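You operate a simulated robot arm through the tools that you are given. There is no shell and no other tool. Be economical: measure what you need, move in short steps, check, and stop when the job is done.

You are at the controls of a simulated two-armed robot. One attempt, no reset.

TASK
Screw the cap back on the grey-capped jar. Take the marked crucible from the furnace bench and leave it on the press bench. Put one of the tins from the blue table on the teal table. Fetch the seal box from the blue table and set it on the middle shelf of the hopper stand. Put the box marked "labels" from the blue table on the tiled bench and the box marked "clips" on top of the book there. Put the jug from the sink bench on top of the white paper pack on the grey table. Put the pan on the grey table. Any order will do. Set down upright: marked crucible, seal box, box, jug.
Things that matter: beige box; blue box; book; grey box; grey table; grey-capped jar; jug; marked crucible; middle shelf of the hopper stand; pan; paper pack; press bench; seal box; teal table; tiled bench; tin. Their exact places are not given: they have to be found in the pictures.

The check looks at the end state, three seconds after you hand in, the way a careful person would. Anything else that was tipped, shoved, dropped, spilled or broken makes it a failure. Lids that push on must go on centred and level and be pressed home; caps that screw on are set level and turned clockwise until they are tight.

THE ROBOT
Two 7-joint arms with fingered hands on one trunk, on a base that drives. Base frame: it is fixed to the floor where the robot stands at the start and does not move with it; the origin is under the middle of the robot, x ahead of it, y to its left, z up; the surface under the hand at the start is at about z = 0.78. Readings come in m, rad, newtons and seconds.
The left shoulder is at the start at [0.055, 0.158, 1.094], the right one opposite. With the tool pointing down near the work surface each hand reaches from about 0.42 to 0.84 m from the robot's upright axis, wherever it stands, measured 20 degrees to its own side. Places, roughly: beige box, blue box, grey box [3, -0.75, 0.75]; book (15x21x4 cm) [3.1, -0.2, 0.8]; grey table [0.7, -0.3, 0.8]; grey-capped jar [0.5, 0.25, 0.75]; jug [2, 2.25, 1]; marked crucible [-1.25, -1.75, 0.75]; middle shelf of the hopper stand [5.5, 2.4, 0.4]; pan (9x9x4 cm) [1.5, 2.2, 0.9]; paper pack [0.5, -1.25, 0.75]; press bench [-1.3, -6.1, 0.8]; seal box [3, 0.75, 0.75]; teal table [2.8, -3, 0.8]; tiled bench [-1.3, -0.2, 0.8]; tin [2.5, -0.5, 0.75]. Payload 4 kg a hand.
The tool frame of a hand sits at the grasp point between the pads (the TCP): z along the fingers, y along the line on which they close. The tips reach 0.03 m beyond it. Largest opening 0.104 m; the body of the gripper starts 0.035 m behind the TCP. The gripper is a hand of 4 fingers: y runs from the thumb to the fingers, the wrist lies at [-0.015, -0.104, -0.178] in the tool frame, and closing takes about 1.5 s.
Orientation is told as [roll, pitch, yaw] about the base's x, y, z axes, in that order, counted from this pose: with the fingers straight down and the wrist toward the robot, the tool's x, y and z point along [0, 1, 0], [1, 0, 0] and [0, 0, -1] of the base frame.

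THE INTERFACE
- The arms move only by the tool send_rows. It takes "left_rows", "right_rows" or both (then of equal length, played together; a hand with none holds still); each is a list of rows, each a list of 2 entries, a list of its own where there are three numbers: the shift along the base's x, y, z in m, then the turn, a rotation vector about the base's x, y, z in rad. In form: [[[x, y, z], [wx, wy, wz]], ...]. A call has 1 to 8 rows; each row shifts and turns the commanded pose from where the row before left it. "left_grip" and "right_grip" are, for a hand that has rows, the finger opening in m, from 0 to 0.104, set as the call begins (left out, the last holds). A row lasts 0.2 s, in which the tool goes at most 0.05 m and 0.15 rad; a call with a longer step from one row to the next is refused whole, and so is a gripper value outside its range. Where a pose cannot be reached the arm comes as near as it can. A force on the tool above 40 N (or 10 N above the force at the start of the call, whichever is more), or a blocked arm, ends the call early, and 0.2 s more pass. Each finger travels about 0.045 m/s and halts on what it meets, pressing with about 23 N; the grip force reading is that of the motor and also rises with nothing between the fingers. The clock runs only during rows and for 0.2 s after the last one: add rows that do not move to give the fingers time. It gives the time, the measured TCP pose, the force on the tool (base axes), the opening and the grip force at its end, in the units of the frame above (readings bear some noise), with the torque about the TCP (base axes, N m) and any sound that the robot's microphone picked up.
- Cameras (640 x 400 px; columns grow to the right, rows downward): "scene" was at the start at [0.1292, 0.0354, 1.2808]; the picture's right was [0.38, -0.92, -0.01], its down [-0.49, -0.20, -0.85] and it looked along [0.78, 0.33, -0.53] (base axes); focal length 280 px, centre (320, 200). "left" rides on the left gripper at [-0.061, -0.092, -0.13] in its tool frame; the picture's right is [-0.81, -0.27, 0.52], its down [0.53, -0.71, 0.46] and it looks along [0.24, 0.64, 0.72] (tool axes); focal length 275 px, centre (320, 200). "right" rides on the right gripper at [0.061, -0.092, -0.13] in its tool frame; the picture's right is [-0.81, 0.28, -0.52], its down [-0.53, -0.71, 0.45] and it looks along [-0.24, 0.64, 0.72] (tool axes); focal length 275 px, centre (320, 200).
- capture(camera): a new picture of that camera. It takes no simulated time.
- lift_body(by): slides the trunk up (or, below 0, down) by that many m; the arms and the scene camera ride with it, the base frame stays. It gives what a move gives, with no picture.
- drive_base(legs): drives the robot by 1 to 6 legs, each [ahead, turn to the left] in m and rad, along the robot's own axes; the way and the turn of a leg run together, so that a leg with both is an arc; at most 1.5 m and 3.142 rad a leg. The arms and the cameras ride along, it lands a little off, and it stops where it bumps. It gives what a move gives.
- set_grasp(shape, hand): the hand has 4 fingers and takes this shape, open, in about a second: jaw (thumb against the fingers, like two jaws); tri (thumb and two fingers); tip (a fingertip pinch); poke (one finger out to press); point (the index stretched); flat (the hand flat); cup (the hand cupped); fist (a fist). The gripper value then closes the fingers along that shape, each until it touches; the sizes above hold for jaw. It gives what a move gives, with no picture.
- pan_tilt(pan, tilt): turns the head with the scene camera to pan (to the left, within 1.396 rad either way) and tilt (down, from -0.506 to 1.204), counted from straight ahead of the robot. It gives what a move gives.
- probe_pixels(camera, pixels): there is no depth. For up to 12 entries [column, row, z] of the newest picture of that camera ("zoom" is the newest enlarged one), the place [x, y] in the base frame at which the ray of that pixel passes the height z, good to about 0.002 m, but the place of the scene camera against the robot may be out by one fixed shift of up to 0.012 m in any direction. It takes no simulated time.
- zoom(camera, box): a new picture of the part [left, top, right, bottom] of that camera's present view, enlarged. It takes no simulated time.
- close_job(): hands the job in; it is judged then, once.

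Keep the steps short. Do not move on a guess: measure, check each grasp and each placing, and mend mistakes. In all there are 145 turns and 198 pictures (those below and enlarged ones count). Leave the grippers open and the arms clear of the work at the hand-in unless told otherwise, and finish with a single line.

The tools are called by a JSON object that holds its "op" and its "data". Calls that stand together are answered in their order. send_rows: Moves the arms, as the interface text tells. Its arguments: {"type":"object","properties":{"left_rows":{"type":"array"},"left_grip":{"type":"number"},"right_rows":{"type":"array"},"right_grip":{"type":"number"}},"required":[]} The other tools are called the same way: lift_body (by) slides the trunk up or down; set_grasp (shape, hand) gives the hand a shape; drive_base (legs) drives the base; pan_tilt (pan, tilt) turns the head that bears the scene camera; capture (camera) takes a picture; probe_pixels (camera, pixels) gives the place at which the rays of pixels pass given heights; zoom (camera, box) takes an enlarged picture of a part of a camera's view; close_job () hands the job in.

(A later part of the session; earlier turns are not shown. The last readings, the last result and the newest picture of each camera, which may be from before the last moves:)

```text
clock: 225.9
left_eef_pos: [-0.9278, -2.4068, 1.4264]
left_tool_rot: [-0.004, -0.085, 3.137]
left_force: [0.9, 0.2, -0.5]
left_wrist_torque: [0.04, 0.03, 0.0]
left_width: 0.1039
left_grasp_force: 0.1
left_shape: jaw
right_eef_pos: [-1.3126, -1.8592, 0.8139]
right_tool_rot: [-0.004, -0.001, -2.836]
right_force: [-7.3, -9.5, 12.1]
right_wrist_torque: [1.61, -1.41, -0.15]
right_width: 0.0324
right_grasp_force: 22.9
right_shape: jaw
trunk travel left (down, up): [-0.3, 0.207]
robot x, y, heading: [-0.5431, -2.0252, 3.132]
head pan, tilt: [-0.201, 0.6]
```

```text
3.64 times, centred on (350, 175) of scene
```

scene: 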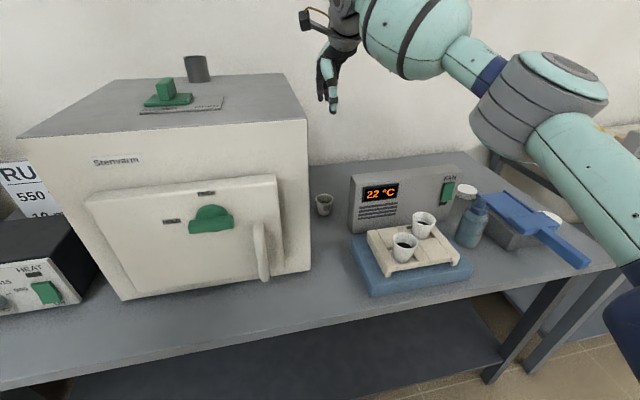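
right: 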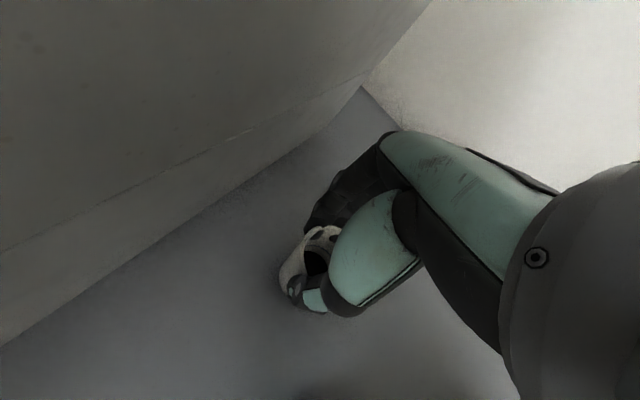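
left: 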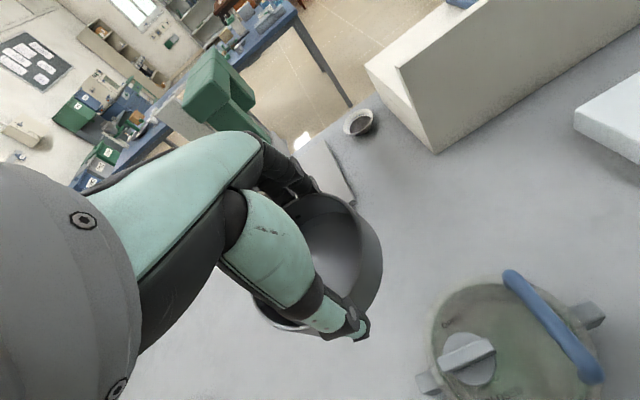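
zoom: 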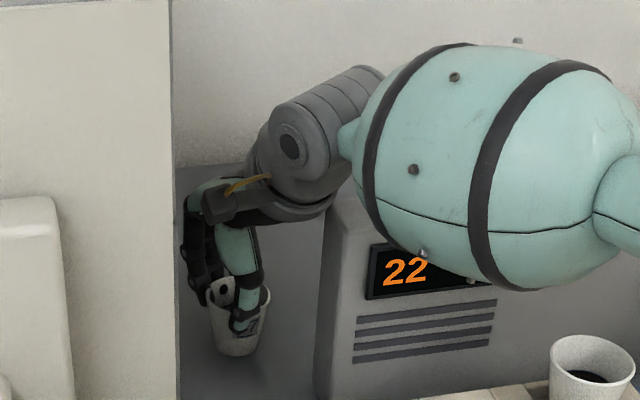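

Gripped at 0.032 m (the tapered lower part), but the arm leans on the panel (≈12 N). Lift straight up 3 cm and check.

{"op": "send_rows", "data": {"right_rows": [[[0, 0, 0.01], [0, 0, 0]], [[0, 0, 0.02], [0, 0, 0]], [[0, 0, 0.02], [0, 0, 0]], [[0, 0, 0], [0, 0, 0]]]}}

{"op": "capture", "data": {"camera": "right"}}

{"op": "zoom", "data": {"camera": "scene", "box": [290, 110, 410, 240]}}

```text
clock: 226.9
left_eef_pos: [-0.9277, -2.4046, 1.4272]
left_tool_rot: [-0.003, -0.083, 3.137]
left_force: [0.3, 0.9, 1.1]
left_wrist_torque: [-0.03, -0.02, 0.02]
left_width: 0.1039
left_grasp_force: 0.0
left_shape: jaw
right_eef_pos: [-1.3122, -1.8568, 0.8639]
right_tool_rot: [-0.001, 0.003, -2.837]
right_force: [0.4, 0.3, -1.6]
right_wrist_torque: [-0.02, 0.04, -0.03]
right_width: 0.0326
right_grasp_force: 23.3
right_shape: jaw
trunk travel left (down, up): [-0.3, 0.207]
robot x, y, heading: [-0.5426, -2.0272, 3.126]
head pan, tilt: [-0.201, 0.6]
```

```text
87 pictures are left
```

right: 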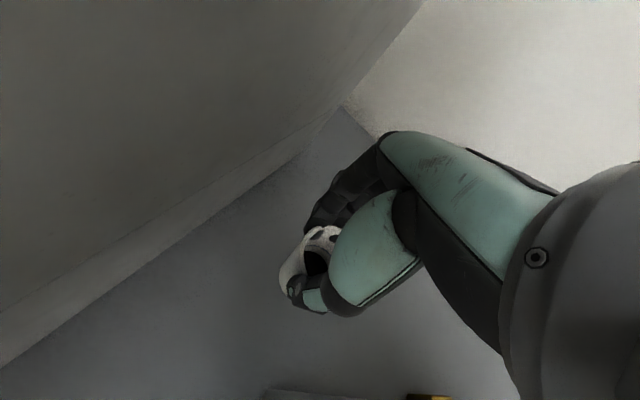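

```text
3.08 times, centred on (350, 175) of scene
```

zoom: 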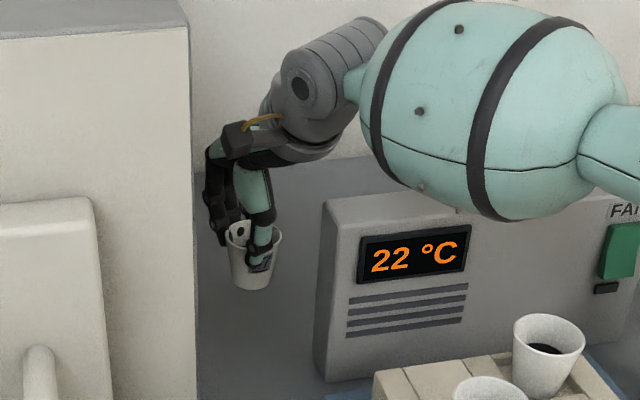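

Crucible lifted upright, panel undisturbed. Raise straight up, then back off the robot.

{"op": "send_rows", "data": {"right_rows": [[[0, 0, 0.04], [0, 0, 0]], [[0, 0, 0.04], [0, 0, 0]], [[0, 0, 0.04], [0, 0, 0]], [[0, 0, 0.04], [0, 0, 0]], [[0, 0, 0.04], [0, 0, 0]], [[0, 0, 0.04], [0, 0, 0]], [[0.02, 0.01, 0.02], [0, 0, 0]]]}}

{"op": "drive_base", "data": {"legs": [[-0.4, 0]]}}

{"op": "drive_base", "data": {"legs": [[0, 1.57]]}}

{"op": "pan_tilt", "data": {"pan": -0.1, "tilt": 0.35}}

{"op": "capture", "data": {"camera": "scene"}}

```text
clock: 228.5
left_eef_pos: [-0.9253, -2.4035, 1.4289]
left_tool_rot: [-0.001, -0.083, 3.139]
left_force: [0.5, -0.3, -0.4]
left_wrist_torque: [-0.03, 0.0, 0.01]
left_width: 0.1041
left_grasp_force: 0.1
left_shape: jaw
right_eef_pos: [-1.29, -1.8495, 1.0152]
right_tool_rot: [-0.001, 0.0, -2.838]
right_force: [0.2, -0.1, -0.6]
right_wrist_torque: [-0.03, 0.02, 0.02]
right_width: 0.0323
right_grasp_force: 23.2
right_shape: jaw
right hand out of reach, approached as far as the arm can: row 4, 5, 6
trunk travel left (down, up): [-0.3, 0.207]
robot x, y, heading: [-0.5423, -2.0258, 3.127]
head pan, tilt: [-0.201, 0.6]
```

```text
clock: 231.1
left_eef_pos: [-0.5174, -2.4101, 1.4266]
left_tool_rot: [-0.005, -0.084, -3.138]
left_force: [0.6, 0.4, -0.6]
left_wrist_torque: [-0.01, 0.02, 0.02]
left_width: 0.1038
left_grasp_force: 0.2
left_shape: jaw
right_eef_pos: [-0.8836, -1.857, 1.0158]
right_tool_rot: [0.0, 0.002, -2.833]
right_force: [0.3, 1.3, 0.0]
right_wrist_torque: [0.01, -0.03, -0.01]
right_width: 0.0327
right_grasp_force: 23.1
right_shape: jaw
trunk travel left (down, up): [-0.3, 0.207]
robot x, y, heading: [-0.1353, -2.0303, 3.13]
head pan, tilt: [-0.201, 0.6]
```

```text
clock: 236.2
left_eef_pos: [0.2637, -2.3762, 1.4319]
left_tool_rot: [-0.003, -0.097, -1.517]
left_force: [-0.1, -0.4, 0.1]
left_wrist_torque: [-0.02, 0.0, 0.0]
left_width: 0.1039
left_grasp_force: 0.1
left_shape: jaw
right_eef_pos: [-0.2693, -2.7774, 1.024]
right_tool_rot: [-0.005, -0.01, -1.207]
right_force: [-0.7, 0.3, 0.6]
right_wrist_torque: [0.01, -0.01, 0.0]
right_width: 0.032
right_grasp_force: 23.0
right_shape: jaw
trunk travel left (down, up): [-0.3, 0.207]
robot x, y, heading: [-0.1444, -2.0293, -1.525]
head pan, tilt: [-0.201, 0.6]
```

```text
clock: 236.9
left_eef_pos: [0.2634, -2.3569, 1.4362]
left_tool_rot: [-0.002, -0.109, -1.519]
left_force: [-0.5, 0.9, 0.5]
left_wrist_torque: [-0.03, 0.02, -0.04]
left_width: 0.1042
left_grasp_force: 0.1
left_shape: jaw
right_eef_pos: [-0.2681, -2.7658, 1.0337]
right_tool_rot: [-0.008, -0.023, -1.207]
right_force: [0.2, 0.0, 0.2]
right_wrist_torque: [0.0, 0.01, 0.02]
right_width: 0.0315
right_grasp_force: 23.0
right_shape: jaw
trunk travel left (down, up): [-0.3, 0.207]
robot x, y, heading: [-0.1487, -2.0311, -1.531]
head pan, tilt: [-0.099, 0.351]
```

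```text
85 pictures are left
```

scene: 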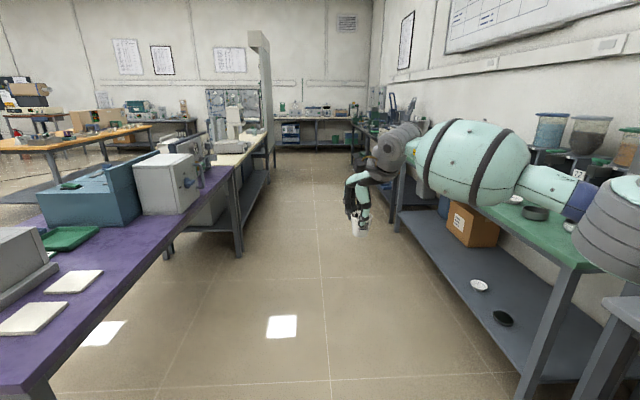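

The lane ahead is clear. Drive 3.6 m along it toward the press bench and look to the right.

{"op": "drive_base", "data": {"legs": [[1.2, -0.04], [1.2, 0], [1.2, 0]]}}

{"op": "pan_tilt", "data": {"pan": -0.9, "tilt": 0.45}}

{"op": "capture", "data": {"camera": "scene"}}

```text
clock: 255.8
left_eef_pos: [0.4182, -6.0519, 1.4368]
left_tool_rot: [-0.004, -0.11, -1.529]
left_force: [-0.7, -0.6, -0.2]
left_wrist_torque: [0.02, 0.02, 0.0]
left_width: 0.1038
left_grasp_force: 0.1
left_shape: jaw
right_eef_pos: [-0.1192, -6.4528, 1.0332]
right_tool_rot: [-0.008, -0.022, -1.221]
right_force: [0.5, 0.4, -0.6]
right_wrist_torque: [0.0, 0.0, -0.03]
right_width: 0.0317
right_grasp_force: 23.2
right_shape: jaw
trunk travel left (down, up): [-0.3, 0.207]
robot x, y, heading: [0.0106, -5.7162, -1.535]
head pan, tilt: [-0.099, 0.351]
```

```text
clock: 256.9
left_eef_pos: [0.4173, -6.0344, 1.44]
left_tool_rot: [-0.004, -0.121, -1.53]
left_force: [0.6, -0.4, -0.4]
left_wrist_torque: [0.01, 0.01, -0.01]
left_width: 0.1037
left_grasp_force: 0.0
left_shape: jaw
right_eef_pos: [-0.12, -6.4408, 1.0412]
right_tool_rot: [-0.012, -0.033, -1.219]
right_force: [0.6, 0.1, -0.3]
right_wrist_torque: [0.03, 0.02, 0.02]
right_width: 0.0319
right_grasp_force: 22.3
right_shape: jaw
trunk travel left (down, up): [-0.3, 0.207]
robot x, y, heading: [0.0126, -5.722, -1.533]
head pan, tilt: [-0.901, 0.45]
```

```text
84 pictures are left
```

scene: 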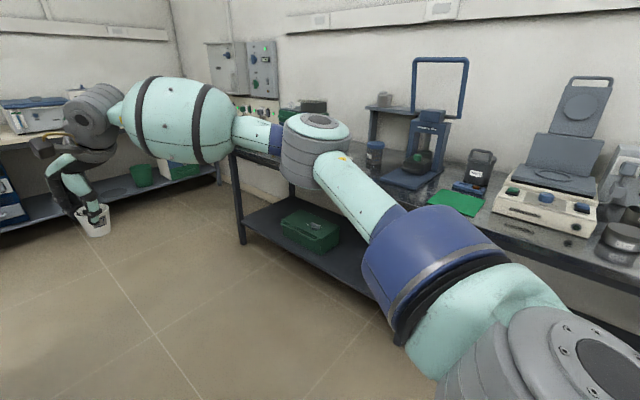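

That's the press bench. Turn to face it and look for a free spot.

{"op": "drive_base", "data": {"legs": [[0, -1.6]]}}

{"op": "pan_tilt", "data": {"pan": 0.2, "tilt": 0.5}}

{"op": "capture", "data": {"camera": "scene"}}

```text
clock: 259.6
left_eef_pos: [0.1706, -6.1719, 1.4493]
left_tool_rot: [-0.002, -0.155, -2.158]
left_force: [-0.1, 1.0, -1.1]
left_wrist_torque: [-0.03, -0.04, -0.02]
left_width: 0.1038
left_grasp_force: 0.0
left_shape: jaw
right_eef_pos: [-0.506, -6.1983, 1.0627]
right_tool_rot: [-0.017, -0.063, -1.841]
right_force: [-0.5, 0.5, -0.9]
right_wrist_torque: [-0.05, -0.03, 0.02]
right_width: 0.0312
right_grasp_force: 23.2
right_shape: jaw
trunk travel left (down, up): [-0.3, 0.207]
robot x, y, heading: [0.0086, -5.7151, -2.081]
head pan, tilt: [-0.901, 0.45]
stopped in leg 1: the robot was blocked; the commanded pose is now the measured one
```

```text
clock: 260.9
left_eef_pos: [0.1724, -6.1756, 1.4495]
left_tool_rot: [-0.005, -0.151, -2.16]
left_force: [0.4, -0.6, 0.4]
left_wrist_torque: [-0.02, 0.0, 0.02]
left_width: 0.1039
left_grasp_force: 0.0
left_shape: jaw
right_eef_pos: [-0.5036, -6.2011, 1.061]
right_tool_rot: [-0.02, -0.061, -1.84]
right_force: [0.1, -0.5, -0.6]
right_wrist_torque: [0.0, 0.0, -0.02]
right_width: 0.0311
right_grasp_force: 22.9
right_shape: jaw
trunk travel left (down, up): [-0.3, 0.207]
robot x, y, heading: [0.0079, -5.7131, -2.081]
head pan, tilt: [0.201, 0.499]
```

```text
83 pictures are left
```

scene: 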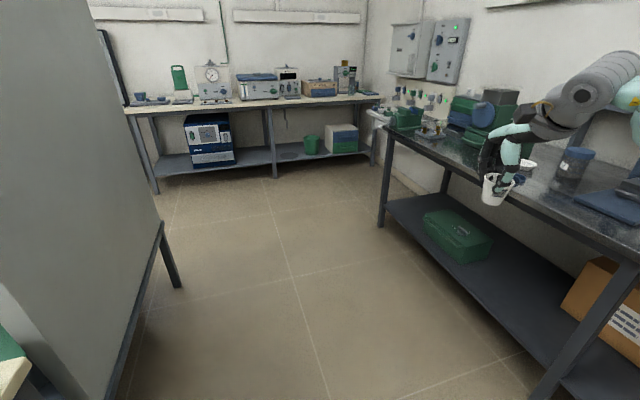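

Something behind on the left (board) blocked the turn. Move 0.3 m ahead away from it and finish the turn.

{"op": "drive_base", "data": {"legs": [[0.3, 0]]}}

{"op": "drive_base", "data": {"legs": [[0, -1.05]]}}

{"op": "pan_tilt", "data": {"pan": 0.0, "tilt": 0.6}}

{"op": "capture", "data": {"camera": "scene"}}

```text
clock: 263.0
left_eef_pos: [0.0245, -6.4377, 1.4493]
left_tool_rot: [-0.005, -0.151, -2.161]
left_force: [0.2, -0.1, -0.3]
left_wrist_torque: [0.03, -0.01, 0.0]
left_width: 0.1041
left_grasp_force: 0.1
left_shape: jaw
right_eef_pos: [-0.6505, -6.4606, 1.0603]
right_tool_rot: [-0.018, -0.061, -1.842]
right_force: [0.7, 0.1, 0.3]
right_wrist_torque: [0.02, 0.01, 0.01]
right_width: 0.0314
right_grasp_force: 23.2
right_shape: jaw
trunk travel left (down, up): [-0.3, 0.207]
robot x, y, heading: [-0.1403, -5.9723, -2.082]
head pan, tilt: [0.201, 0.499]
```

```text
clock: 266.6
left_eef_pos: [-0.4436, -6.3437, 1.4538]
left_tool_rot: [-0.003, -0.165, 3.067]
left_force: [0.9, 0.5, 0.3]
left_wrist_torque: [0.03, 0.02, 0.0]
left_width: 0.1038
left_grasp_force: 0.1
left_shape: jaw
right_eef_pos: [-0.8028, -5.7658, 1.0685]
right_tool_rot: [-0.024, -0.074, -2.899]
right_force: [0.0, 0.1, -0.4]
right_wrist_torque: [0.01, -0.01, -0.02]
right_width: 0.0316
right_grasp_force: 23.2
right_shape: jaw
trunk travel left (down, up): [-0.3, 0.207]
robot x, y, heading: [-0.1379, -5.9785, -3.135]
head pan, tilt: [0.201, 0.499]
```

```text
clock: 267.3
left_eef_pos: [-0.4256, -6.3442, 1.4585]
left_tool_rot: [-0.002, -0.177, 3.067]
left_force: [-0.5, 0.5, 0.4]
left_wrist_torque: [-0.03, -0.01, -0.03]
left_width: 0.1038
left_grasp_force: 0.1
left_shape: jaw
right_eef_pos: [-0.7894, -5.7668, 1.0764]
right_tool_rot: [-0.022, -0.085, -2.899]
right_force: [0.3, -0.1, -0.8]
right_wrist_torque: [-0.04, -0.01, 0.0]
right_width: 0.0315
right_grasp_force: 23.2
right_shape: jaw
trunk travel left (down, up): [-0.3, 0.207]
robot x, y, heading: [-0.1378, -5.9808, -3.138]
head pan, tilt: [0.0, 0.6]
```

```text
82 pictures are left
```

scene: 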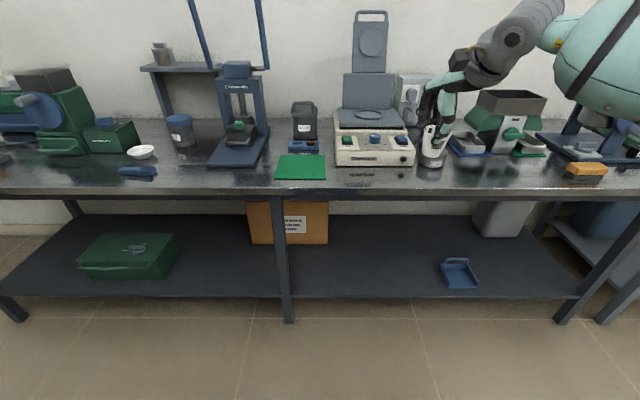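

{"op": "capture", "data": {"camera": "right"}}

{"op": "probe_pixels", "data": {"camera": "scene", "pixels": [[414, 166, 0.78], [449, 155, 0.78], [432, 188, 0.78], [490, 157, 0.78], [551, 160, 0.78], [568, 175, 0.78], [335, 165, 0.78], [300, 190, 0.78]]}}

```text
81 pictures are left
```

right: 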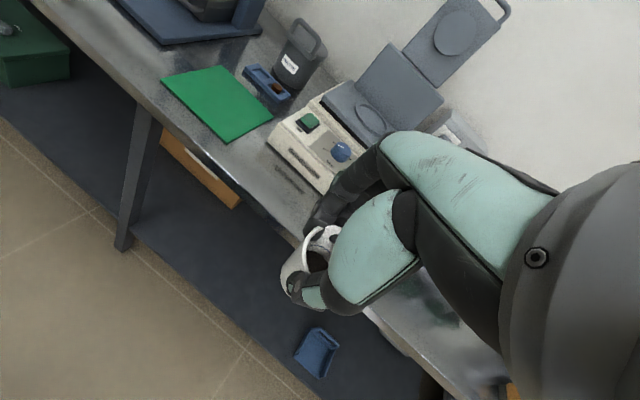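

```text
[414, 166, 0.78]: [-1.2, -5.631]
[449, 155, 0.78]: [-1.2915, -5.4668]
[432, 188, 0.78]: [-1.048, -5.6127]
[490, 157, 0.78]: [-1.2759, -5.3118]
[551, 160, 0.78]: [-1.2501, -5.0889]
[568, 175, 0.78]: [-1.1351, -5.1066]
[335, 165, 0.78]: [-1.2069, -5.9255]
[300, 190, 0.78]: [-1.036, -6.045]
```

{"op": "probe_pixels", "data": {"camera": "right", "pixels": [[232, 143, 0.76], [232, 143, 0.8], [232, 143, 0.84], [161, 80, 0.8], [273, 115, 0.8]]}}

{"op": "probe_pixels", "data": {"camera": "scene", "pixels": [[325, 179, 0.76], [325, 179, 0.8], [325, 179, 0.84], [274, 179, 0.8], [325, 155, 0.8]]}}

```text
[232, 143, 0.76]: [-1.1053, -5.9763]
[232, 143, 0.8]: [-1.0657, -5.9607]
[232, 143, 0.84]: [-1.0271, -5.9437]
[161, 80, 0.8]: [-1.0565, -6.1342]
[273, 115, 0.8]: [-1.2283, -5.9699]
```

```text
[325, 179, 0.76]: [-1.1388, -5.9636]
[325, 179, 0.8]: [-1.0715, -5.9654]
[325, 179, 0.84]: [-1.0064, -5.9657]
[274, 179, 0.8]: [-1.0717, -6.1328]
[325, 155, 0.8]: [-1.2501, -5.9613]
```

Bench top z≈0.80. Free spot at (−1.085, −5.58). Drive 0.3 m forward, then level and move the right hand there.

{"op": "drive_base", "data": {"legs": [[0.3, 0]]}}

{"op": "send_rows", "data": {"right_rows": [[[0, 0.03, 0], [0, -0.044, 0]], [[0, 0.03, 0], [0, -0.044, 0]], [[0, 0.03, 0], [0, 0, 0]], [[0, 0.03, 0], [0, 0, 0]], [[0, 0.03, 0], [0, 0, 0]], [[0, 0.03, 0], [0, 0, 0]], [[0, 0, -0.03], [0, 0, 0]], [[0, 0, -0.03], [0, 0, 0]]]}}

{"op": "pan_tilt", "data": {"pan": -0.4, "tilt": 0.8}}

{"op": "capture", "data": {"camera": "scene"}}

{"op": "capture", "data": {"camera": "right"}}

```text
clock: 269.4
left_eef_pos: [-0.7254, -6.3426, 1.4577]
left_tool_rot: [-0.002, -0.176, 3.065]
left_force: [-0.1, -0.2, 0.2]
left_wrist_torque: [-0.01, 0.02, 0.0]
left_width: 0.1041
left_grasp_force: 0.1
left_shape: jaw
right_eef_pos: [-1.0884, -5.7655, 1.0773]
right_tool_rot: [-0.027, -0.085, -2.9]
right_force: [0.0, 0.6, -0.3]
right_wrist_torque: [-0.01, 0.02, -0.01]
right_width: 0.0313
right_grasp_force: 22.8
right_shape: jaw
trunk travel left (down, up): [-0.3, 0.207]
robot x, y, heading: [-0.4357, -5.9802, 3.144]
head pan, tilt: [0.0, 0.6]
```

```text
clock: 271.2
left_eef_pos: [-0.7096, -6.3423, 1.4614]
left_tool_rot: [0.001, -0.187, 3.063]
left_force: [-0.2, -0.3, 0.0]
left_wrist_torque: [-0.04, 0.0, 0.02]
left_width: 0.1038
left_grasp_force: 0.1
left_shape: jaw
right_eef_pos: [-1.0784, -5.6033, 1.0231]
right_tool_rot: [-0.006, -0.011, -2.903]
right_force: [-0.1, -1.1, -0.4]
right_wrist_torque: [-0.01, 0.02, 0.01]
right_width: 0.0311
right_grasp_force: 22.7
right_shape: jaw
right hand out of reach, approached as far as the arm can: row 6
trunk travel left (down, up): [-0.3, 0.207]
robot x, y, heading: [-0.4384, -5.9847, 3.142]
head pan, tilt: [0.0, 0.6]
```

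```text
clock: 272.1
left_eef_pos: [-0.7083, -6.3441, 1.4619]
left_tool_rot: [0.0, -0.19, 3.065]
left_force: [-0.7, -0.4, 0.6]
left_wrist_torque: [-0.03, 0.0, 0.02]
left_width: 0.104
left_grasp_force: 0.1
left_shape: jaw
right_eef_pos: [-1.0777, -5.605, 1.0262]
right_tool_rot: [-0.009, -0.012, -2.904]
right_force: [0.4, 0.0, -0.9]
right_wrist_torque: [-0.02, -0.01, 0.02]
right_width: 0.0313
right_grasp_force: 23.1
right_shape: jaw
trunk travel left (down, up): [-0.3, 0.207]
robot x, y, heading: [-0.4398, -5.9864, 3.14]
head pan, tilt: [-0.4, 0.799]
```

```text
80 pictures are left
```

scene: 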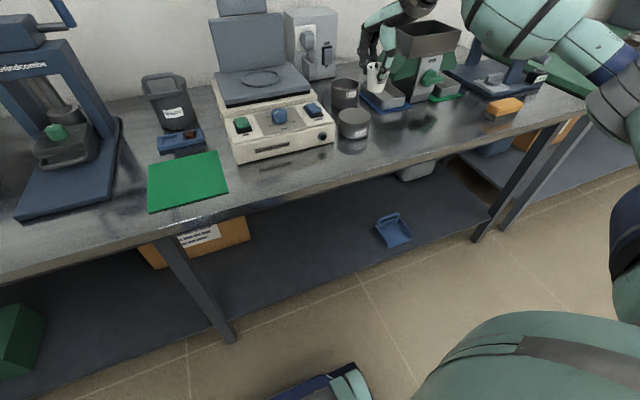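

```text
79 pictures are left
```

right: 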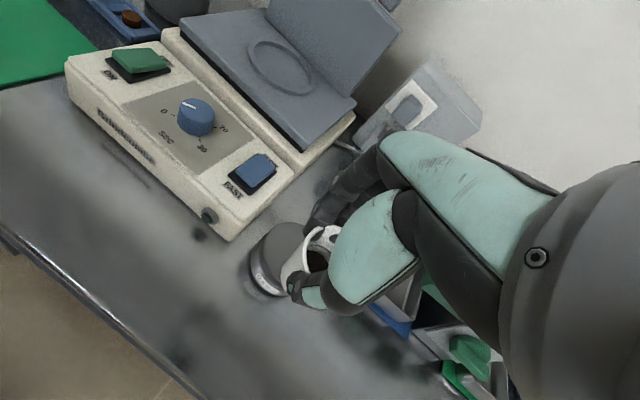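

{"op": "probe_pixels", "data": {"camera": "scene", "pixels": [[353, 137, 0.8], [400, 135, 0.8], [385, 145, 0.8], [375, 112, 0.8], [335, 153, 0.8], [400, 162, 0.8], [410, 112, 0.8], [300, 175, 0.8]]}}

{"op": "probe_pixels", "data": {"camera": "right", "pixels": [[262, 290, 0.8], [220, 240, 0.8], [290, 330, 0.8], [200, 290, 0.8], [375, 320, 0.8], [190, 395, 0.8]]}}

```text
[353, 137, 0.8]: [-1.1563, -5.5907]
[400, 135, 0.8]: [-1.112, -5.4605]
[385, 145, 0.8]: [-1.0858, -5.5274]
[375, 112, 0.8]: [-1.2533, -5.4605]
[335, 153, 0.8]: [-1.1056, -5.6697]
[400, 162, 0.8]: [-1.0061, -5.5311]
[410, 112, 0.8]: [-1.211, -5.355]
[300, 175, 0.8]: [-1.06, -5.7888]
```

```text
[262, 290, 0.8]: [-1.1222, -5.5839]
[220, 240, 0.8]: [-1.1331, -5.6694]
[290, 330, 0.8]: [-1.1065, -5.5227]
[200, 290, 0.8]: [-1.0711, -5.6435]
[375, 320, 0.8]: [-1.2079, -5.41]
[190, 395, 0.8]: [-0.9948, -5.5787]
```

Free spot (−1.055, −5.635) in front of the grey pot. Move there and lower toward z 0.85.

{"op": "send_rows", "data": {"right_rows": [[[0.012, -0.015, -0.01], [0.009, -0.012, 0]], [[0.011, -0.015, -0.03], [0, 0, 0]], [[0, 0, -0.04], [0, 0, 0]], [[0, 0, -0.04], [0, 0, 0]], [[0, 0, -0.03], [0, 0, 0]], [[0, 0, -0.02], [0, 0, 0]], [[0, 0, 0], [0, 0, 0]]]}}

{"op": "send_rows", "data": {"right_rows": [[[0, 0, -0.008], [0, 0, 0]], [[0, 0, 0], [0, 0, 0]]]}}

{"op": "send_rows", "data": {"right_rows": [[[0, 0, -0.004], [0, 0, 0]], [[0, 0, 0], [0, 0, 0]]]}}

{"op": "zoom", "data": {"camera": "scene", "box": [270, 60, 430, 200]}}

```text
clock: 273.7
left_eef_pos: [-0.7054, -6.3445, 1.4613]
left_tool_rot: [-0.003, -0.191, 3.065]
left_force: [0.2, 1.1, -0.6]
left_wrist_torque: [-0.02, -0.05, -0.01]
left_width: 0.1038
left_grasp_force: 0.0
left_shape: jaw
right_eef_pos: [-1.0531, -5.6378, 0.8592]
right_tool_rot: [-0.015, -0.012, -2.902]
right_force: [-0.5, 2.1, 30.8]
right_wrist_torque: [0.13, -0.01, -0.01]
right_width: 0.034
right_grasp_force: 22.1
right_shape: jaw
trunk travel left (down, up): [-0.3, 0.207]
robot x, y, heading: [-0.4366, -5.9806, 3.139]
head pan, tilt: [-0.4, 0.799]
```

```text
clock: 274.3
left_eef_pos: [-0.707, -6.3443, 1.4611]
left_tool_rot: [-0.002, -0.19, 3.066]
left_force: [0.3, -1.2, 0.1]
left_wrist_torque: [0.01, 0.01, -0.01]
left_width: 0.104
left_grasp_force: 0.0
left_shape: jaw
right_eef_pos: [-1.0516, -5.6383, 0.8452]
right_tool_rot: [-0.015, 0.005, -2.902]
right_force: [-0.1, -0.4, -0.5]
right_wrist_torque: [0.0, -0.01, -0.01]
right_width: 0.0236
right_grasp_force: 23.2
right_shape: jaw
trunk travel left (down, up): [-0.3, 0.207]
robot x, y, heading: [-0.4407, -5.9816, 3.142]
head pan, tilt: [-0.4, 0.799]
```

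```text
clock: 274.9
left_eef_pos: [-0.7071, -6.3444, 1.4605]
left_tool_rot: [-0.002, -0.188, 3.066]
left_force: [0.0, 0.0, -0.6]
left_wrist_torque: [-0.01, 0.01, 0.01]
left_width: 0.1039
left_grasp_force: 0.0
left_shape: jaw
right_eef_pos: [-1.0532, -5.6372, 0.8421]
right_tool_rot: [-0.015, 0.002, -2.899]
right_force: [0.5, -0.2, 0.0]
right_wrist_torque: [0.03, 0.04, -0.01]
right_width: 0.0239
right_grasp_force: 23.1
right_shape: jaw
trunk travel left (down, up): [-0.3, 0.207]
robot x, y, heading: [-0.4379, -5.9814, 3.14]
head pan, tilt: [-0.4, 0.799]
```

```text
2.86 times, centred on (350, 130) of scene
```

zoom: 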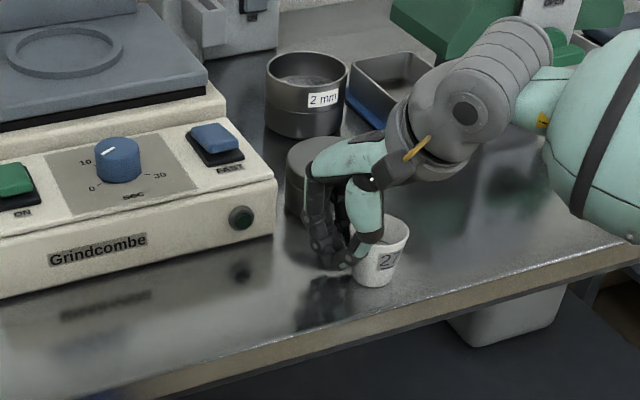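

The cup touched down earlier than expected and slid out of the grip; it stands upright just to the right of the fingers. Move the closed hand away (−y 3 cm), then up.

{"op": "send_rows", "data": {"right_rows": [[[0, -0.01, 0], [0, 0, 0]], [[0, -0.015, 0], [0, 0, 0]], [[0, -0.015, 0.005], [0, 0, 0]], [[0, 0, 0.03], [0, 0, 0]], [[0, 0, 0.04], [0, 0, 0]], [[0.02, 0, 0.04], [0, 0, 0]], [[0.02, 0, 0.04], [0, 0, 0]], [[0.02, 0, 0.04], [0, 0, 0]]]}}

{"op": "zoom", "data": {"camera": "scene", "box": [310, 70, 430, 180]}}

```text
clock: 276.7
left_eef_pos: [-0.7078, -6.3438, 1.4604]
left_tool_rot: [-0.001, -0.187, 3.065]
left_force: [0.6, 0.8, 0.3]
left_wrist_torque: [-0.02, 0.0, -0.02]
left_width: 0.104
left_grasp_force: 0.0
left_shape: jaw
right_eef_pos: [-0.9912, -5.6742, 1.0417]
right_tool_rot: [-0.015, 0.002, -2.901]
right_force: [0.0, 0.8, 0.1]
right_wrist_torque: [-0.01, 0.02, -0.02]
right_width: 0.0235
right_grasp_force: 23.0
right_shape: jaw
trunk travel left (down, up): [-0.3, 0.207]
robot x, y, heading: [-0.4408, -5.9805, 3.145]
head pan, tilt: [-0.4, 0.799]
```

```text
3.64 times, centred on (370, 125) of scene
```

zoom: 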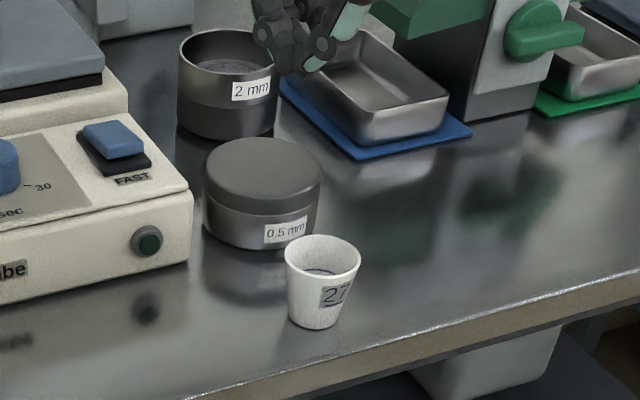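

The crucible stands upright and clear. Now to the blue table: back out, turn north, and drive back along the lane.

{"op": "drive_base", "data": {"legs": [[-0.2, 0]]}}

{"op": "drive_base", "data": {"legs": [[0, -1.57]]}}

{"op": "drive_base", "data": {"legs": [[1.0, 0], [1.0, 0]]}}

```text
clock: 278.4
left_eef_pos: [-0.5195, -6.3438, 1.4568]
left_tool_rot: [0.0, -0.176, 3.065]
left_force: [0.2, 0.1, -0.8]
left_wrist_torque: [0.02, 0.01, 0.03]
left_width: 0.1041
left_grasp_force: 0.0
left_shape: jaw
right_eef_pos: [-0.7981, -5.6747, 1.0353]
right_tool_rot: [-0.01, 0.012, -2.902]
right_force: [-0.4, -0.5, -0.2]
right_wrist_torque: [0.04, 0.0, -0.04]
right_width: 0.0238
right_grasp_force: 22.7
right_shape: jaw
trunk travel left (down, up): [-0.3, 0.207]
robot x, y, heading: [-0.2335, -5.9832, -3.141]
head pan, tilt: [-0.4, 0.799]
```

```text
clock: 283.3
left_eef_pos: [-0.5892, -5.7043, 1.4608]
left_tool_rot: [-0.001, -0.191, 1.464]
left_force: [0.2, -0.2, 0.2]
left_wrist_torque: [0.02, -0.04, 0.0]
left_width: 0.104
left_grasp_force: 0.0
left_shape: jaw
right_eef_pos: [0.0867, -5.4395, 1.0417]
right_tool_rot: [-0.015, 0.0, 1.783]
right_force: [0.7, -0.1, -0.8]
right_wrist_torque: [0.02, 0.04, -0.02]
right_width: 0.0237
right_grasp_force: 22.6
right_shape: jaw
trunk travel left (down, up): [-0.3, 0.207]
robot x, y, heading: [-0.2462, -5.9797, 1.543]
head pan, tilt: [-0.4, 0.799]
```

```text
clock: 294.0
left_eef_pos: [-0.5436, -3.6985, 1.4644]
left_tool_rot: [0.002, -0.201, 1.476]
left_force: [-0.4, 0.8, 0.8]
left_wrist_torque: [-0.02, 0.0, -0.02]
left_width: 0.1037
left_grasp_force: 0.0
left_shape: jaw
right_eef_pos: [0.1302, -3.421, 1.0475]
right_tool_rot: [-0.017, -0.011, 1.795]
right_force: [-0.3, 1.3, 0.5]
right_wrist_torque: [-0.03, 0.0, 0.02]
right_width: 0.0237
right_grasp_force: 22.8
right_shape: jaw
trunk travel left (down, up): [-0.3, 0.207]
robot x, y, heading: [-0.1946, -3.9505, 1.553]
head pan, tilt: [-0.4, 0.799]
```

{"op": "drive_base", "data": {"legs": [[1.0, 0.02], [1.0, 0]]}}

{"op": "drive_base", "data": {"legs": [[0, -1.57]]}}

{"op": "pan_tilt", "data": {"pan": 0.15, "tilt": 0.3}}

{"op": "capture", "data": {"camera": "scene"}}

```text
clock: 304.5
left_eef_pos: [-0.6061, -1.7387, 1.4669]
left_tool_rot: [0.003, -0.214, 1.534]
left_force: [0.0, 0.5, 0.4]
left_wrist_torque: [0.0, -0.05, 0.0]
left_width: 0.1038
left_grasp_force: 0.0
left_shape: jaw
right_eef_pos: [0.0494, -1.4176, 1.0538]
right_tool_rot: [-0.021, -0.02, 1.854]
right_force: [-1.1, 0.4, 0.0]
right_wrist_torque: [-0.02, 0.01, -0.01]
right_width: 0.0232
right_grasp_force: 22.8
right_shape: jaw
trunk travel left (down, up): [-0.3, 0.207]
robot x, y, heading: [-0.242, -1.9568, 1.612]
head pan, tilt: [-0.4, 0.799]
```

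```text
clock: 309.4
left_eef_pos: [-0.0372, -1.5959, 1.4705]
left_tool_rot: [0.004, -0.225, -0.047]
left_force: [0.4, -0.9, 0.3]
left_wrist_torque: [-0.02, -0.01, -0.02]
left_width: 0.104
left_grasp_force: 0.0
left_shape: jaw
right_eef_pos: [0.2825, -2.2543, 1.0613]
right_tool_rot: [-0.024, -0.033, 0.271]
right_force: [-0.2, -0.2, 0.1]
right_wrist_torque: [0.0, 0.04, -0.01]
right_width: 0.0235
right_grasp_force: 22.9
right_shape: jaw
trunk travel left (down, up): [-0.3, 0.207]
robot x, y, heading: [-0.2415, -1.9466, 0.03]
head pan, tilt: [-0.4, 0.799]
```

```text
clock: 310.4
left_eef_pos: [-0.0553, -1.5952, 1.4718]
left_tool_rot: [0.004, -0.239, -0.047]
left_force: [-0.2, 0.2, -0.2]
left_wrist_torque: [-0.02, -0.04, 0.02]
left_width: 0.1041
left_grasp_force: 0.1
left_shape: jaw
right_eef_pos: [0.2692, -2.2542, 1.0664]
right_tool_rot: [-0.027, -0.043, 0.272]
right_force: [-0.4, 0.3, -0.5]
right_wrist_torque: [0.0, 0.01, 0.0]
right_width: 0.0236
right_grasp_force: 22.7
right_shape: jaw
trunk travel left (down, up): [-0.3, 0.207]
robot x, y, heading: [-0.2441, -1.9464, 0.027]
head pan, tilt: [0.15, 0.3]
```

```text
76 pictures are left
```

scene: 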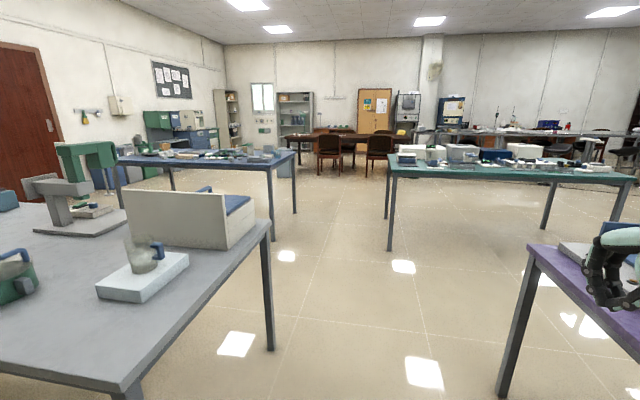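

The way is clear. Raise the right hand a bit, open it, and drive round to the near side of the blue table by the tins.

{"op": "send_rows", "data": {"right_rows": [[[0, 0.02, 0.04], [0, 0.033, 0]], [[0, 0.02, 0.04], [0.024, 0, 0]], [[0, 0.02, 0.03], [0, 0, -0.13]], [[0, 0.0, 0.0], [0, 0, -0.13]]], "left_rows": [[[0.03, 0, -0.04], [0, 0.08, 0]], [[0.03, 0, -0.04], [0, 0.08, 0]], [[0.03, 0, -0.04], [0, 0.07, 0]], [[0.03, 0, -0.04], [0, 0, 0.04]]], "right_grip": 0.104}}

{"op": "drive_base", "data": {"legs": [[0.8, -0.01], [0.8, 0]]}}

{"op": "drive_base", "data": {"legs": [[0, 1.2], [1.25, 0]]}}

{"op": "drive_base", "data": {"legs": [[0, -1.2]]}}

{"op": "pan_tilt", "data": {"pan": 0, "tilt": 0.5}}

{"op": "capture", "data": {"camera": "scene"}}

```text
clock: 311.4
left_eef_pos: [0.0645, -1.5904, 1.3132]
left_tool_rot: [-0.006, -0.006, -0.005]
left_force: [-0.5, 0.2, -0.2]
left_wrist_torque: [0.0, 0.04, 0.0]
left_width: 0.104
left_grasp_force: 0.0
left_shape: jaw
right_eef_pos: [0.2717, -2.1947, 1.1775]
right_tool_rot: [0.001, -0.018, 0.009]
right_force: [-0.1, 0.4, 0.2]
right_wrist_torque: [-0.01, -0.02, 0.01]
right_width: 0.1037
right_grasp_force: 0.1
right_shape: jaw
trunk travel left (down, up): [-0.3, 0.207]
robot x, y, heading: [-0.2417, -1.9493, 0.034]
head pan, tilt: [0.15, 0.3]
```

```text
clock: 320.2
left_eef_pos: [1.6946, -1.5456, 1.3146]
left_tool_rot: [-0.004, -0.009, -0.006]
left_force: [1.1, 1.6, 0.1]
left_wrist_torque: [-0.02, -0.05, 0.02]
left_width: 0.1039
left_grasp_force: 0.0
left_shape: jaw
right_eef_pos: [1.9015, -2.1488, 1.1771]
right_tool_rot: [0.001, -0.019, 0.009]
right_force: [1.0, -0.8, -1.3]
right_wrist_torque: [0.01, -0.01, 0.02]
right_width: 0.1036
right_grasp_force: 0.1
right_shape: jaw
trunk travel left (down, up): [-0.3, 0.207]
robot x, y, heading: [1.388, -1.9014, 0.028]
head pan, tilt: [0.15, 0.3]
```

```text
clock: 330.2
left_eef_pos: [1.5954, -0.3371, 1.3175]
left_tool_rot: [-0.005, -0.02, 1.195]
left_force: [-0.8, -0.7, 0.1]
left_wrist_torque: [0.01, 0.01, -0.01]
left_width: 0.1037
left_grasp_force: 0.0
left_shape: jaw
right_eef_pos: [2.2339, -0.3597, 1.1832]
right_tool_rot: [0.004, -0.031, 1.211]
right_force: [0.3, -0.3, 1.1]
right_wrist_torque: [-0.01, 0.0, 0.02]
right_width: 0.1038
right_grasp_force: 0.0
right_shape: jaw
trunk travel left (down, up): [-0.3, 0.207]
robot x, y, heading: [1.8214, -0.7367, 1.225]
head pan, tilt: [0.15, 0.3]
```

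```text
clock: 334.1
left_eef_pos: [2.0935, -0.3803, 1.3213]
left_tool_rot: [-0.003, -0.033, 0.001]
left_force: [-0.3, -0.9, 0.6]
left_wrist_torque: [-0.01, -0.02, -0.01]
left_width: 0.1042
left_grasp_force: 0.0
left_shape: jaw
right_eef_pos: [2.307, -0.9813, 1.1906]
right_tool_rot: [0.004, -0.044, 0.015]
right_force: [-0.7, -0.1, 0.2]
right_wrist_torque: [0.02, -0.02, -0.01]
right_width: 0.1041
right_grasp_force: 0.0
right_shape: jaw
trunk travel left (down, up): [-0.3, 0.207]
robot x, y, heading: [1.822, -0.731, 0.035]
head pan, tilt: [0.15, 0.3]
```

```text
clock: 334.8
left_eef_pos: [2.0766, -0.3804, 1.3255]
left_tool_rot: [-0.005, -0.045, 0.0]
left_force: [-0.3, -0.2, 0.4]
left_wrist_torque: [0.01, 0.0, 0.01]
left_width: 0.104
left_grasp_force: 0.1
left_shape: jaw
right_eef_pos: [2.2931, -0.9822, 1.1954]
right_tool_rot: [0.004, -0.056, 0.017]
right_force: [0.5, 0.2, 0.4]
right_wrist_torque: [0.0, -0.02, -0.03]
right_width: 0.104
right_grasp_force: 0.0
right_shape: jaw
trunk travel left (down, up): [-0.3, 0.207]
robot x, y, heading: [1.8245, -0.7322, 0.033]
head pan, tilt: [0.0, 0.499]
```

```text
75 pictures are left
```

scene: 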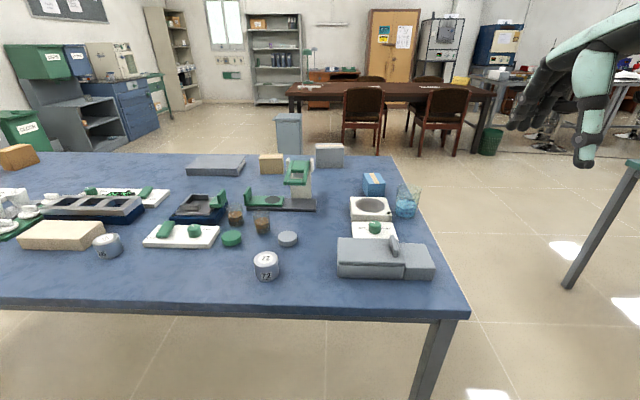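

Tins at (266,265) and (107,245). Boxes toward the back. Enlarge to read labels.

{"op": "zoom", "data": {"camera": "scene", "box": [230, 130, 440, 290]}}

{"op": "zoom", "data": {"camera": "scene", "box": [0, 130, 260, 290]}}

{"op": "probe_pixels", "data": {"camera": "scene", "pixels": [[266, 277, 0.775], [266, 256, 0.82], [272, 174, 0.775], [330, 167, 0.775], [374, 196, 0.775], [107, 257, 0.775], [467, 318, 0.775], [395, 157, 0.775], [266, 305, 0.775]]}}

```text
2.50 times, centred on (335, 210) of scene
```

zoom: 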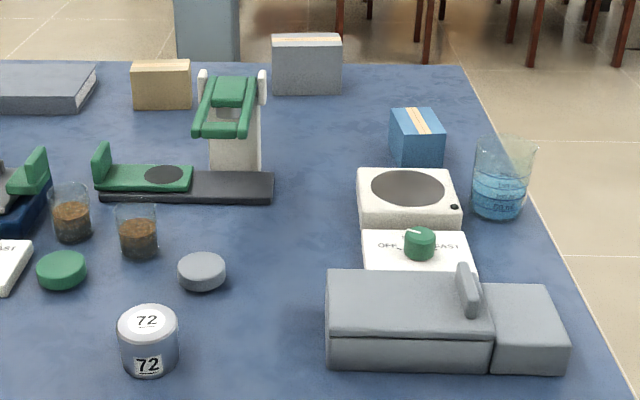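

```text
2.46 times, centred on (130, 210) of scene
```

zoom: 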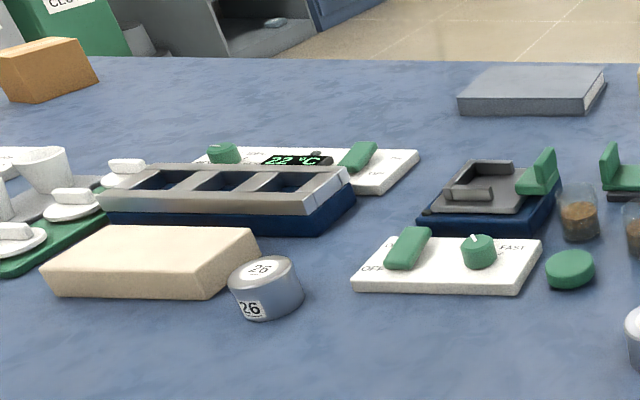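

```text
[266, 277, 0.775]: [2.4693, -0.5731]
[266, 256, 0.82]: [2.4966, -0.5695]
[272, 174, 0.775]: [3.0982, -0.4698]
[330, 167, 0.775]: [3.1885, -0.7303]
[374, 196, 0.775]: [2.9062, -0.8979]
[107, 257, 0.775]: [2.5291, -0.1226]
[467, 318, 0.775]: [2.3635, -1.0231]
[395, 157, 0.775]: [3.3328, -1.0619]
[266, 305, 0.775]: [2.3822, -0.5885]
```

Tin "72" at ≈(2.48, −0.572). The grey flat item at (215,165) is the book on this table. Turn 0.12 rad right and bring the left hand over the tin.

{"op": "drive_base", "data": {"legs": [[0, -0.13]]}}

{"op": "send_rows", "data": {"left_rows": [[[0.03, 0, -0.035], [0, 0.045, 0]], [[0.03, 0, -0.035], [0, 0, 0]], [[0.03, -0.01, -0.035], [0, 0, 0]], [[0.03, -0.01, -0.035], [0, 0, 0]], [[0.03, -0.015, -0.03], [0, 0, 0]], [[0.03, -0.02, -0.03], [0, 0, 0]], [[0.03, -0.02, -0.03], [0, 0, 0]], [[0.03, -0.02, -0.03], [0, 0, 0]]]}}

{"op": "send_rows", "data": {"left_rows": [[[0.035, -0.02, -0.02], [0, 0, 0]], [[0.035, -0.02, -0.02], [0, 0, 0]], [[0.03, -0.015, -0.02], [0, 0, 0]], [[0, 0, 0], [0, 0, 0]]]}}

{"op": "capture", "data": {"camera": "left"}}

```text
clock: 335.9
left_eef_pos: [2.1208, -0.4161, 1.325]
left_tool_rot: [-0.003, -0.045, -0.129]
left_force: [0.2, 0.5, 0.5]
left_wrist_torque: [0.06, -0.01, -0.04]
left_width: 0.104
left_grasp_force: 0.0
left_shape: jaw
right_eef_pos: [2.2583, -1.0402, 1.1947]
right_tool_rot: [0.001, -0.056, -0.114]
right_force: [-0.3, -0.1, 0.6]
right_wrist_torque: [0.0, -0.03, -0.03]
right_width: 0.1041
right_grasp_force: 0.2
right_shape: jaw
trunk travel left (down, up): [-0.3, 0.207]
robot x, y, heading: [1.8233, -0.7289, -0.09]
head pan, tilt: [0.0, 0.499]
```

```text
clock: 337.7
left_eef_pos: [2.3435, -0.5102, 1.0645]
left_tool_rot: [-0.009, -0.01, -0.132]
left_force: [-0.1, -0.2, -0.9]
left_wrist_torque: [0.01, -0.01, -0.01]
left_width: 0.1041
left_grasp_force: 0.0
left_shape: jaw
right_eef_pos: [2.2455, -1.0403, 1.1994]
right_tool_rot: [0.003, -0.065, -0.113]
right_force: [0.2, 0.5, 0.2]
right_wrist_torque: [0.05, -0.01, 0.03]
right_width: 0.1041
right_grasp_force: 0.0
right_shape: jaw
trunk travel left (down, up): [-0.3, 0.207]
robot x, y, heading: [1.8268, -0.7265, -0.096]
head pan, tilt: [0.0, 0.499]
```

```text
clock: 338.7
left_eef_pos: [2.4431, -0.5649, 1.0087]
left_tool_rot: [-0.009, -0.014, -0.13]
left_force: [0.5, -0.4, 0.1]
left_wrist_torque: [0.02, 0.01, 0.0]
left_width: 0.1042
left_grasp_force: 0.1
left_shape: jaw
right_eef_pos: [2.2433, -1.0392, 1.2005]
right_tool_rot: [0.002, -0.069, -0.112]
right_force: [0.4, -1.0, -0.1]
right_wrist_torque: [0.02, 0.04, 0.02]
right_width: 0.1041
right_grasp_force: 0.0
right_shape: jaw
trunk travel left (down, up): [-0.3, 0.207]
robot x, y, heading: [1.8233, -0.7321, -0.095]
head pan, tilt: [0.0, 0.499]
```

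```text
72 pictures are left
```

left: 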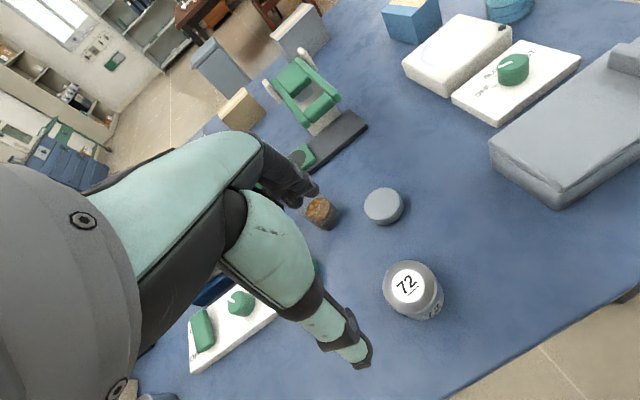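

{"op": "probe_pixels", "data": {"camera": "left", "pixels": [[409, 285, 0.81], [409, 285, 0.83], [384, 282, 0.82], [434, 288, 0.82], [418, 316, 0.775]]}}

```text
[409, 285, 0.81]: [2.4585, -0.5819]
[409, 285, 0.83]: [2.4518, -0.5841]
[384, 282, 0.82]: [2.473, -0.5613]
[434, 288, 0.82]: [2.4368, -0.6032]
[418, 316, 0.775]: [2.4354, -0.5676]
```

Tin centre ≈(2.457, −0.582). Move over and down to z≈0.90, re-check.

{"op": "send_rows", "data": {"left_rows": [[[0.007, -0.009, -0.03], [0.009, 0.014, 0]], [[0.007, -0.008, -0.03], [0, 0, 0]], [[0, 0, -0.04], [0, 0, 0]], [[0, 0, -0.01], [0, 0, 0]], [[0, 0, 0], [0, 0, 0]]]}}

{"op": "capture", "data": {"camera": "left"}}

{"op": "zoom", "data": {"camera": "scene", "box": [200, 180, 360, 300]}}

```text
clock: 339.9
left_eef_pos: [2.4597, -0.5827, 0.8974]
left_tool_rot: [-0.001, 0.003, -0.129]
left_force: [0.0, -0.5, 0.2]
left_wrist_torque: [0.03, -0.02, -0.04]
left_width: 0.104
left_grasp_force: 0.0
left_shape: jaw
right_eef_pos: [2.2448, -1.0394, 1.2013]
right_tool_rot: [0.003, -0.068, -0.112]
right_force: [-0.5, -0.5, 0.7]
right_wrist_torque: [-0.02, 0.01, -0.01]
right_width: 0.1042
right_grasp_force: 0.1
right_shape: jaw
trunk travel left (down, up): [-0.3, 0.207]
robot x, y, heading: [1.8248, -0.7277, -0.097]
head pan, tilt: [0.0, 0.499]
```

```text
71 pictures are left
```

left: 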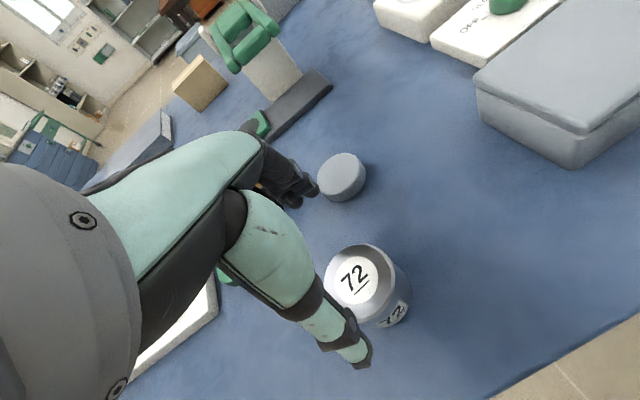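

```text
3.33 times, centred on (280, 240) of scene
```

zoom: 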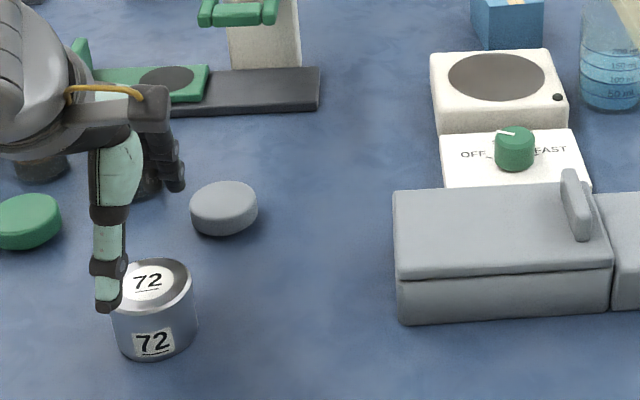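

Centred within 5 mm. Narrow opening to 0.085 (lid nearby), shift slightly, descend to z≈0.812 and close.

{"op": "send_rows", "data": {"left_rows": [[[-0.003, 0.005, -0.02], [0, 0, 0]], [[0, 0, -0.03], [0, 0, 0]], [[0, 0, -0.02], [0, 0, 0]], [[0, 0, -0.015], [0, 0, 0]], [[0, 0, 0], [0, 0, 0]]], "left_grip": 0.088}}

{"op": "send_rows", "data": {"left_rows": [[[0, 0, 0], [0, 0, 0]], [[0, 0, 0], [0, 0, 0]], [[0, 0, 0], [0, 0, 0]], [[0, 0, 0], [0, 0, 0]], [[0, 0, 0], [0, 0, 0]], [[0, 0, 0], [0, 0, 0]]], "left_grip": 0.03}}

{"op": "send_rows", "data": {"left_rows": [[[0, 0, 0.02], [0, 0, 0]], [[0, 0, 0.04], [0, 0, 0]], [[0, 0, 0.04], [0, 0, 0]], [[0, 0, 0.04], [0, 0, 0]], [[0, 0, 0.04], [0, 0, 0]], [[0, 0, 0.04], [0, 0, 0]], [[0, 0, 0.04], [0, 0, 0]], [[0, 0, 0.04], [0, 0, 0]]]}}

{"op": "capture", "data": {"camera": "left"}}

```text
clock: 340.9
left_eef_pos: [2.4502, -0.5725, 0.836]
left_tool_rot: [-0.011, -0.032, -0.129]
left_force: [0.3, 0.9, -1.2]
left_wrist_torque: [-0.04, 0.0, -0.02]
left_width: 0.0877
left_grasp_force: 0.1
left_shape: jaw
left hand out of reach, approached as far as the arm can: row 4
right_eef_pos: [2.2278, -1.0375, 1.2061]
right_tool_rot: [0.002, -0.083, -0.115]
right_force: [0.1, 0.3, -0.6]
right_wrist_torque: [0.03, 0.01, 0.03]
right_width: 0.104
right_grasp_force: 0.1
right_shape: jaw
trunk travel left (down, up): [-0.3, 0.207]
robot x, y, heading: [1.8221, -0.7303, -0.095]
head pan, tilt: [0.0, 0.499]
stopped in row 5 (left hand): the force on the tool passed its limit at 43 N (the readings are from after the stop); the commanded pose is now the measured one
```

```text
clock: 342.3
left_eef_pos: [2.4514, -0.5749, 0.8352]
left_tool_rot: [-0.009, -0.031, -0.129]
left_force: [-0.2, -0.6, 0.3]
left_wrist_torque: [-0.02, 0.01, -0.02]
left_width: 0.0431
left_grasp_force: 23.0
left_shape: jaw
right_eef_pos: [2.23, -1.0382, 1.205]
right_tool_rot: [0.001, -0.08, -0.112]
right_force: [-0.4, -0.7, 0.6]
right_wrist_torque: [-0.01, -0.04, 0.01]
right_width: 0.1038
right_grasp_force: 0.2
right_shape: jaw
trunk travel left (down, up): [-0.3, 0.207]
robot x, y, heading: [1.8244, -0.7306, -0.096]
head pan, tilt: [0.0, 0.499]
```

```text
clock: 344.1
left_eef_pos: [2.4525, -0.5727, 1.1303]
left_tool_rot: [-0.007, -0.031, -0.131]
left_force: [-0.6, 0.3, -0.9]
left_wrist_torque: [-0.01, 0.01, 0.02]
left_width: 0.0429
left_grasp_force: 23.0
left_shape: jaw
right_eef_pos: [2.2289, -1.0406, 1.2056]
right_tool_rot: [0.001, -0.083, -0.114]
right_force: [0.1, -0.2, 0.4]
right_wrist_torque: [0.02, -0.03, -0.03]
right_width: 0.1037
right_grasp_force: 0.1
right_shape: jaw
trunk travel left (down, up): [-0.3, 0.207]
robot x, y, heading: [1.8197, -0.7293, -0.088]
head pan, tilt: [0.0, 0.499]
```

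```text
69 pictures are left
```

left: 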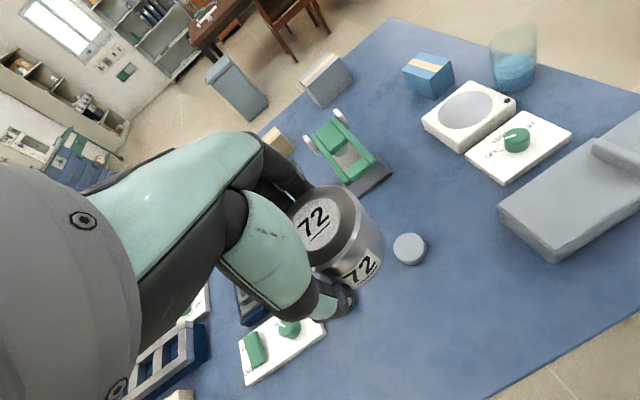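

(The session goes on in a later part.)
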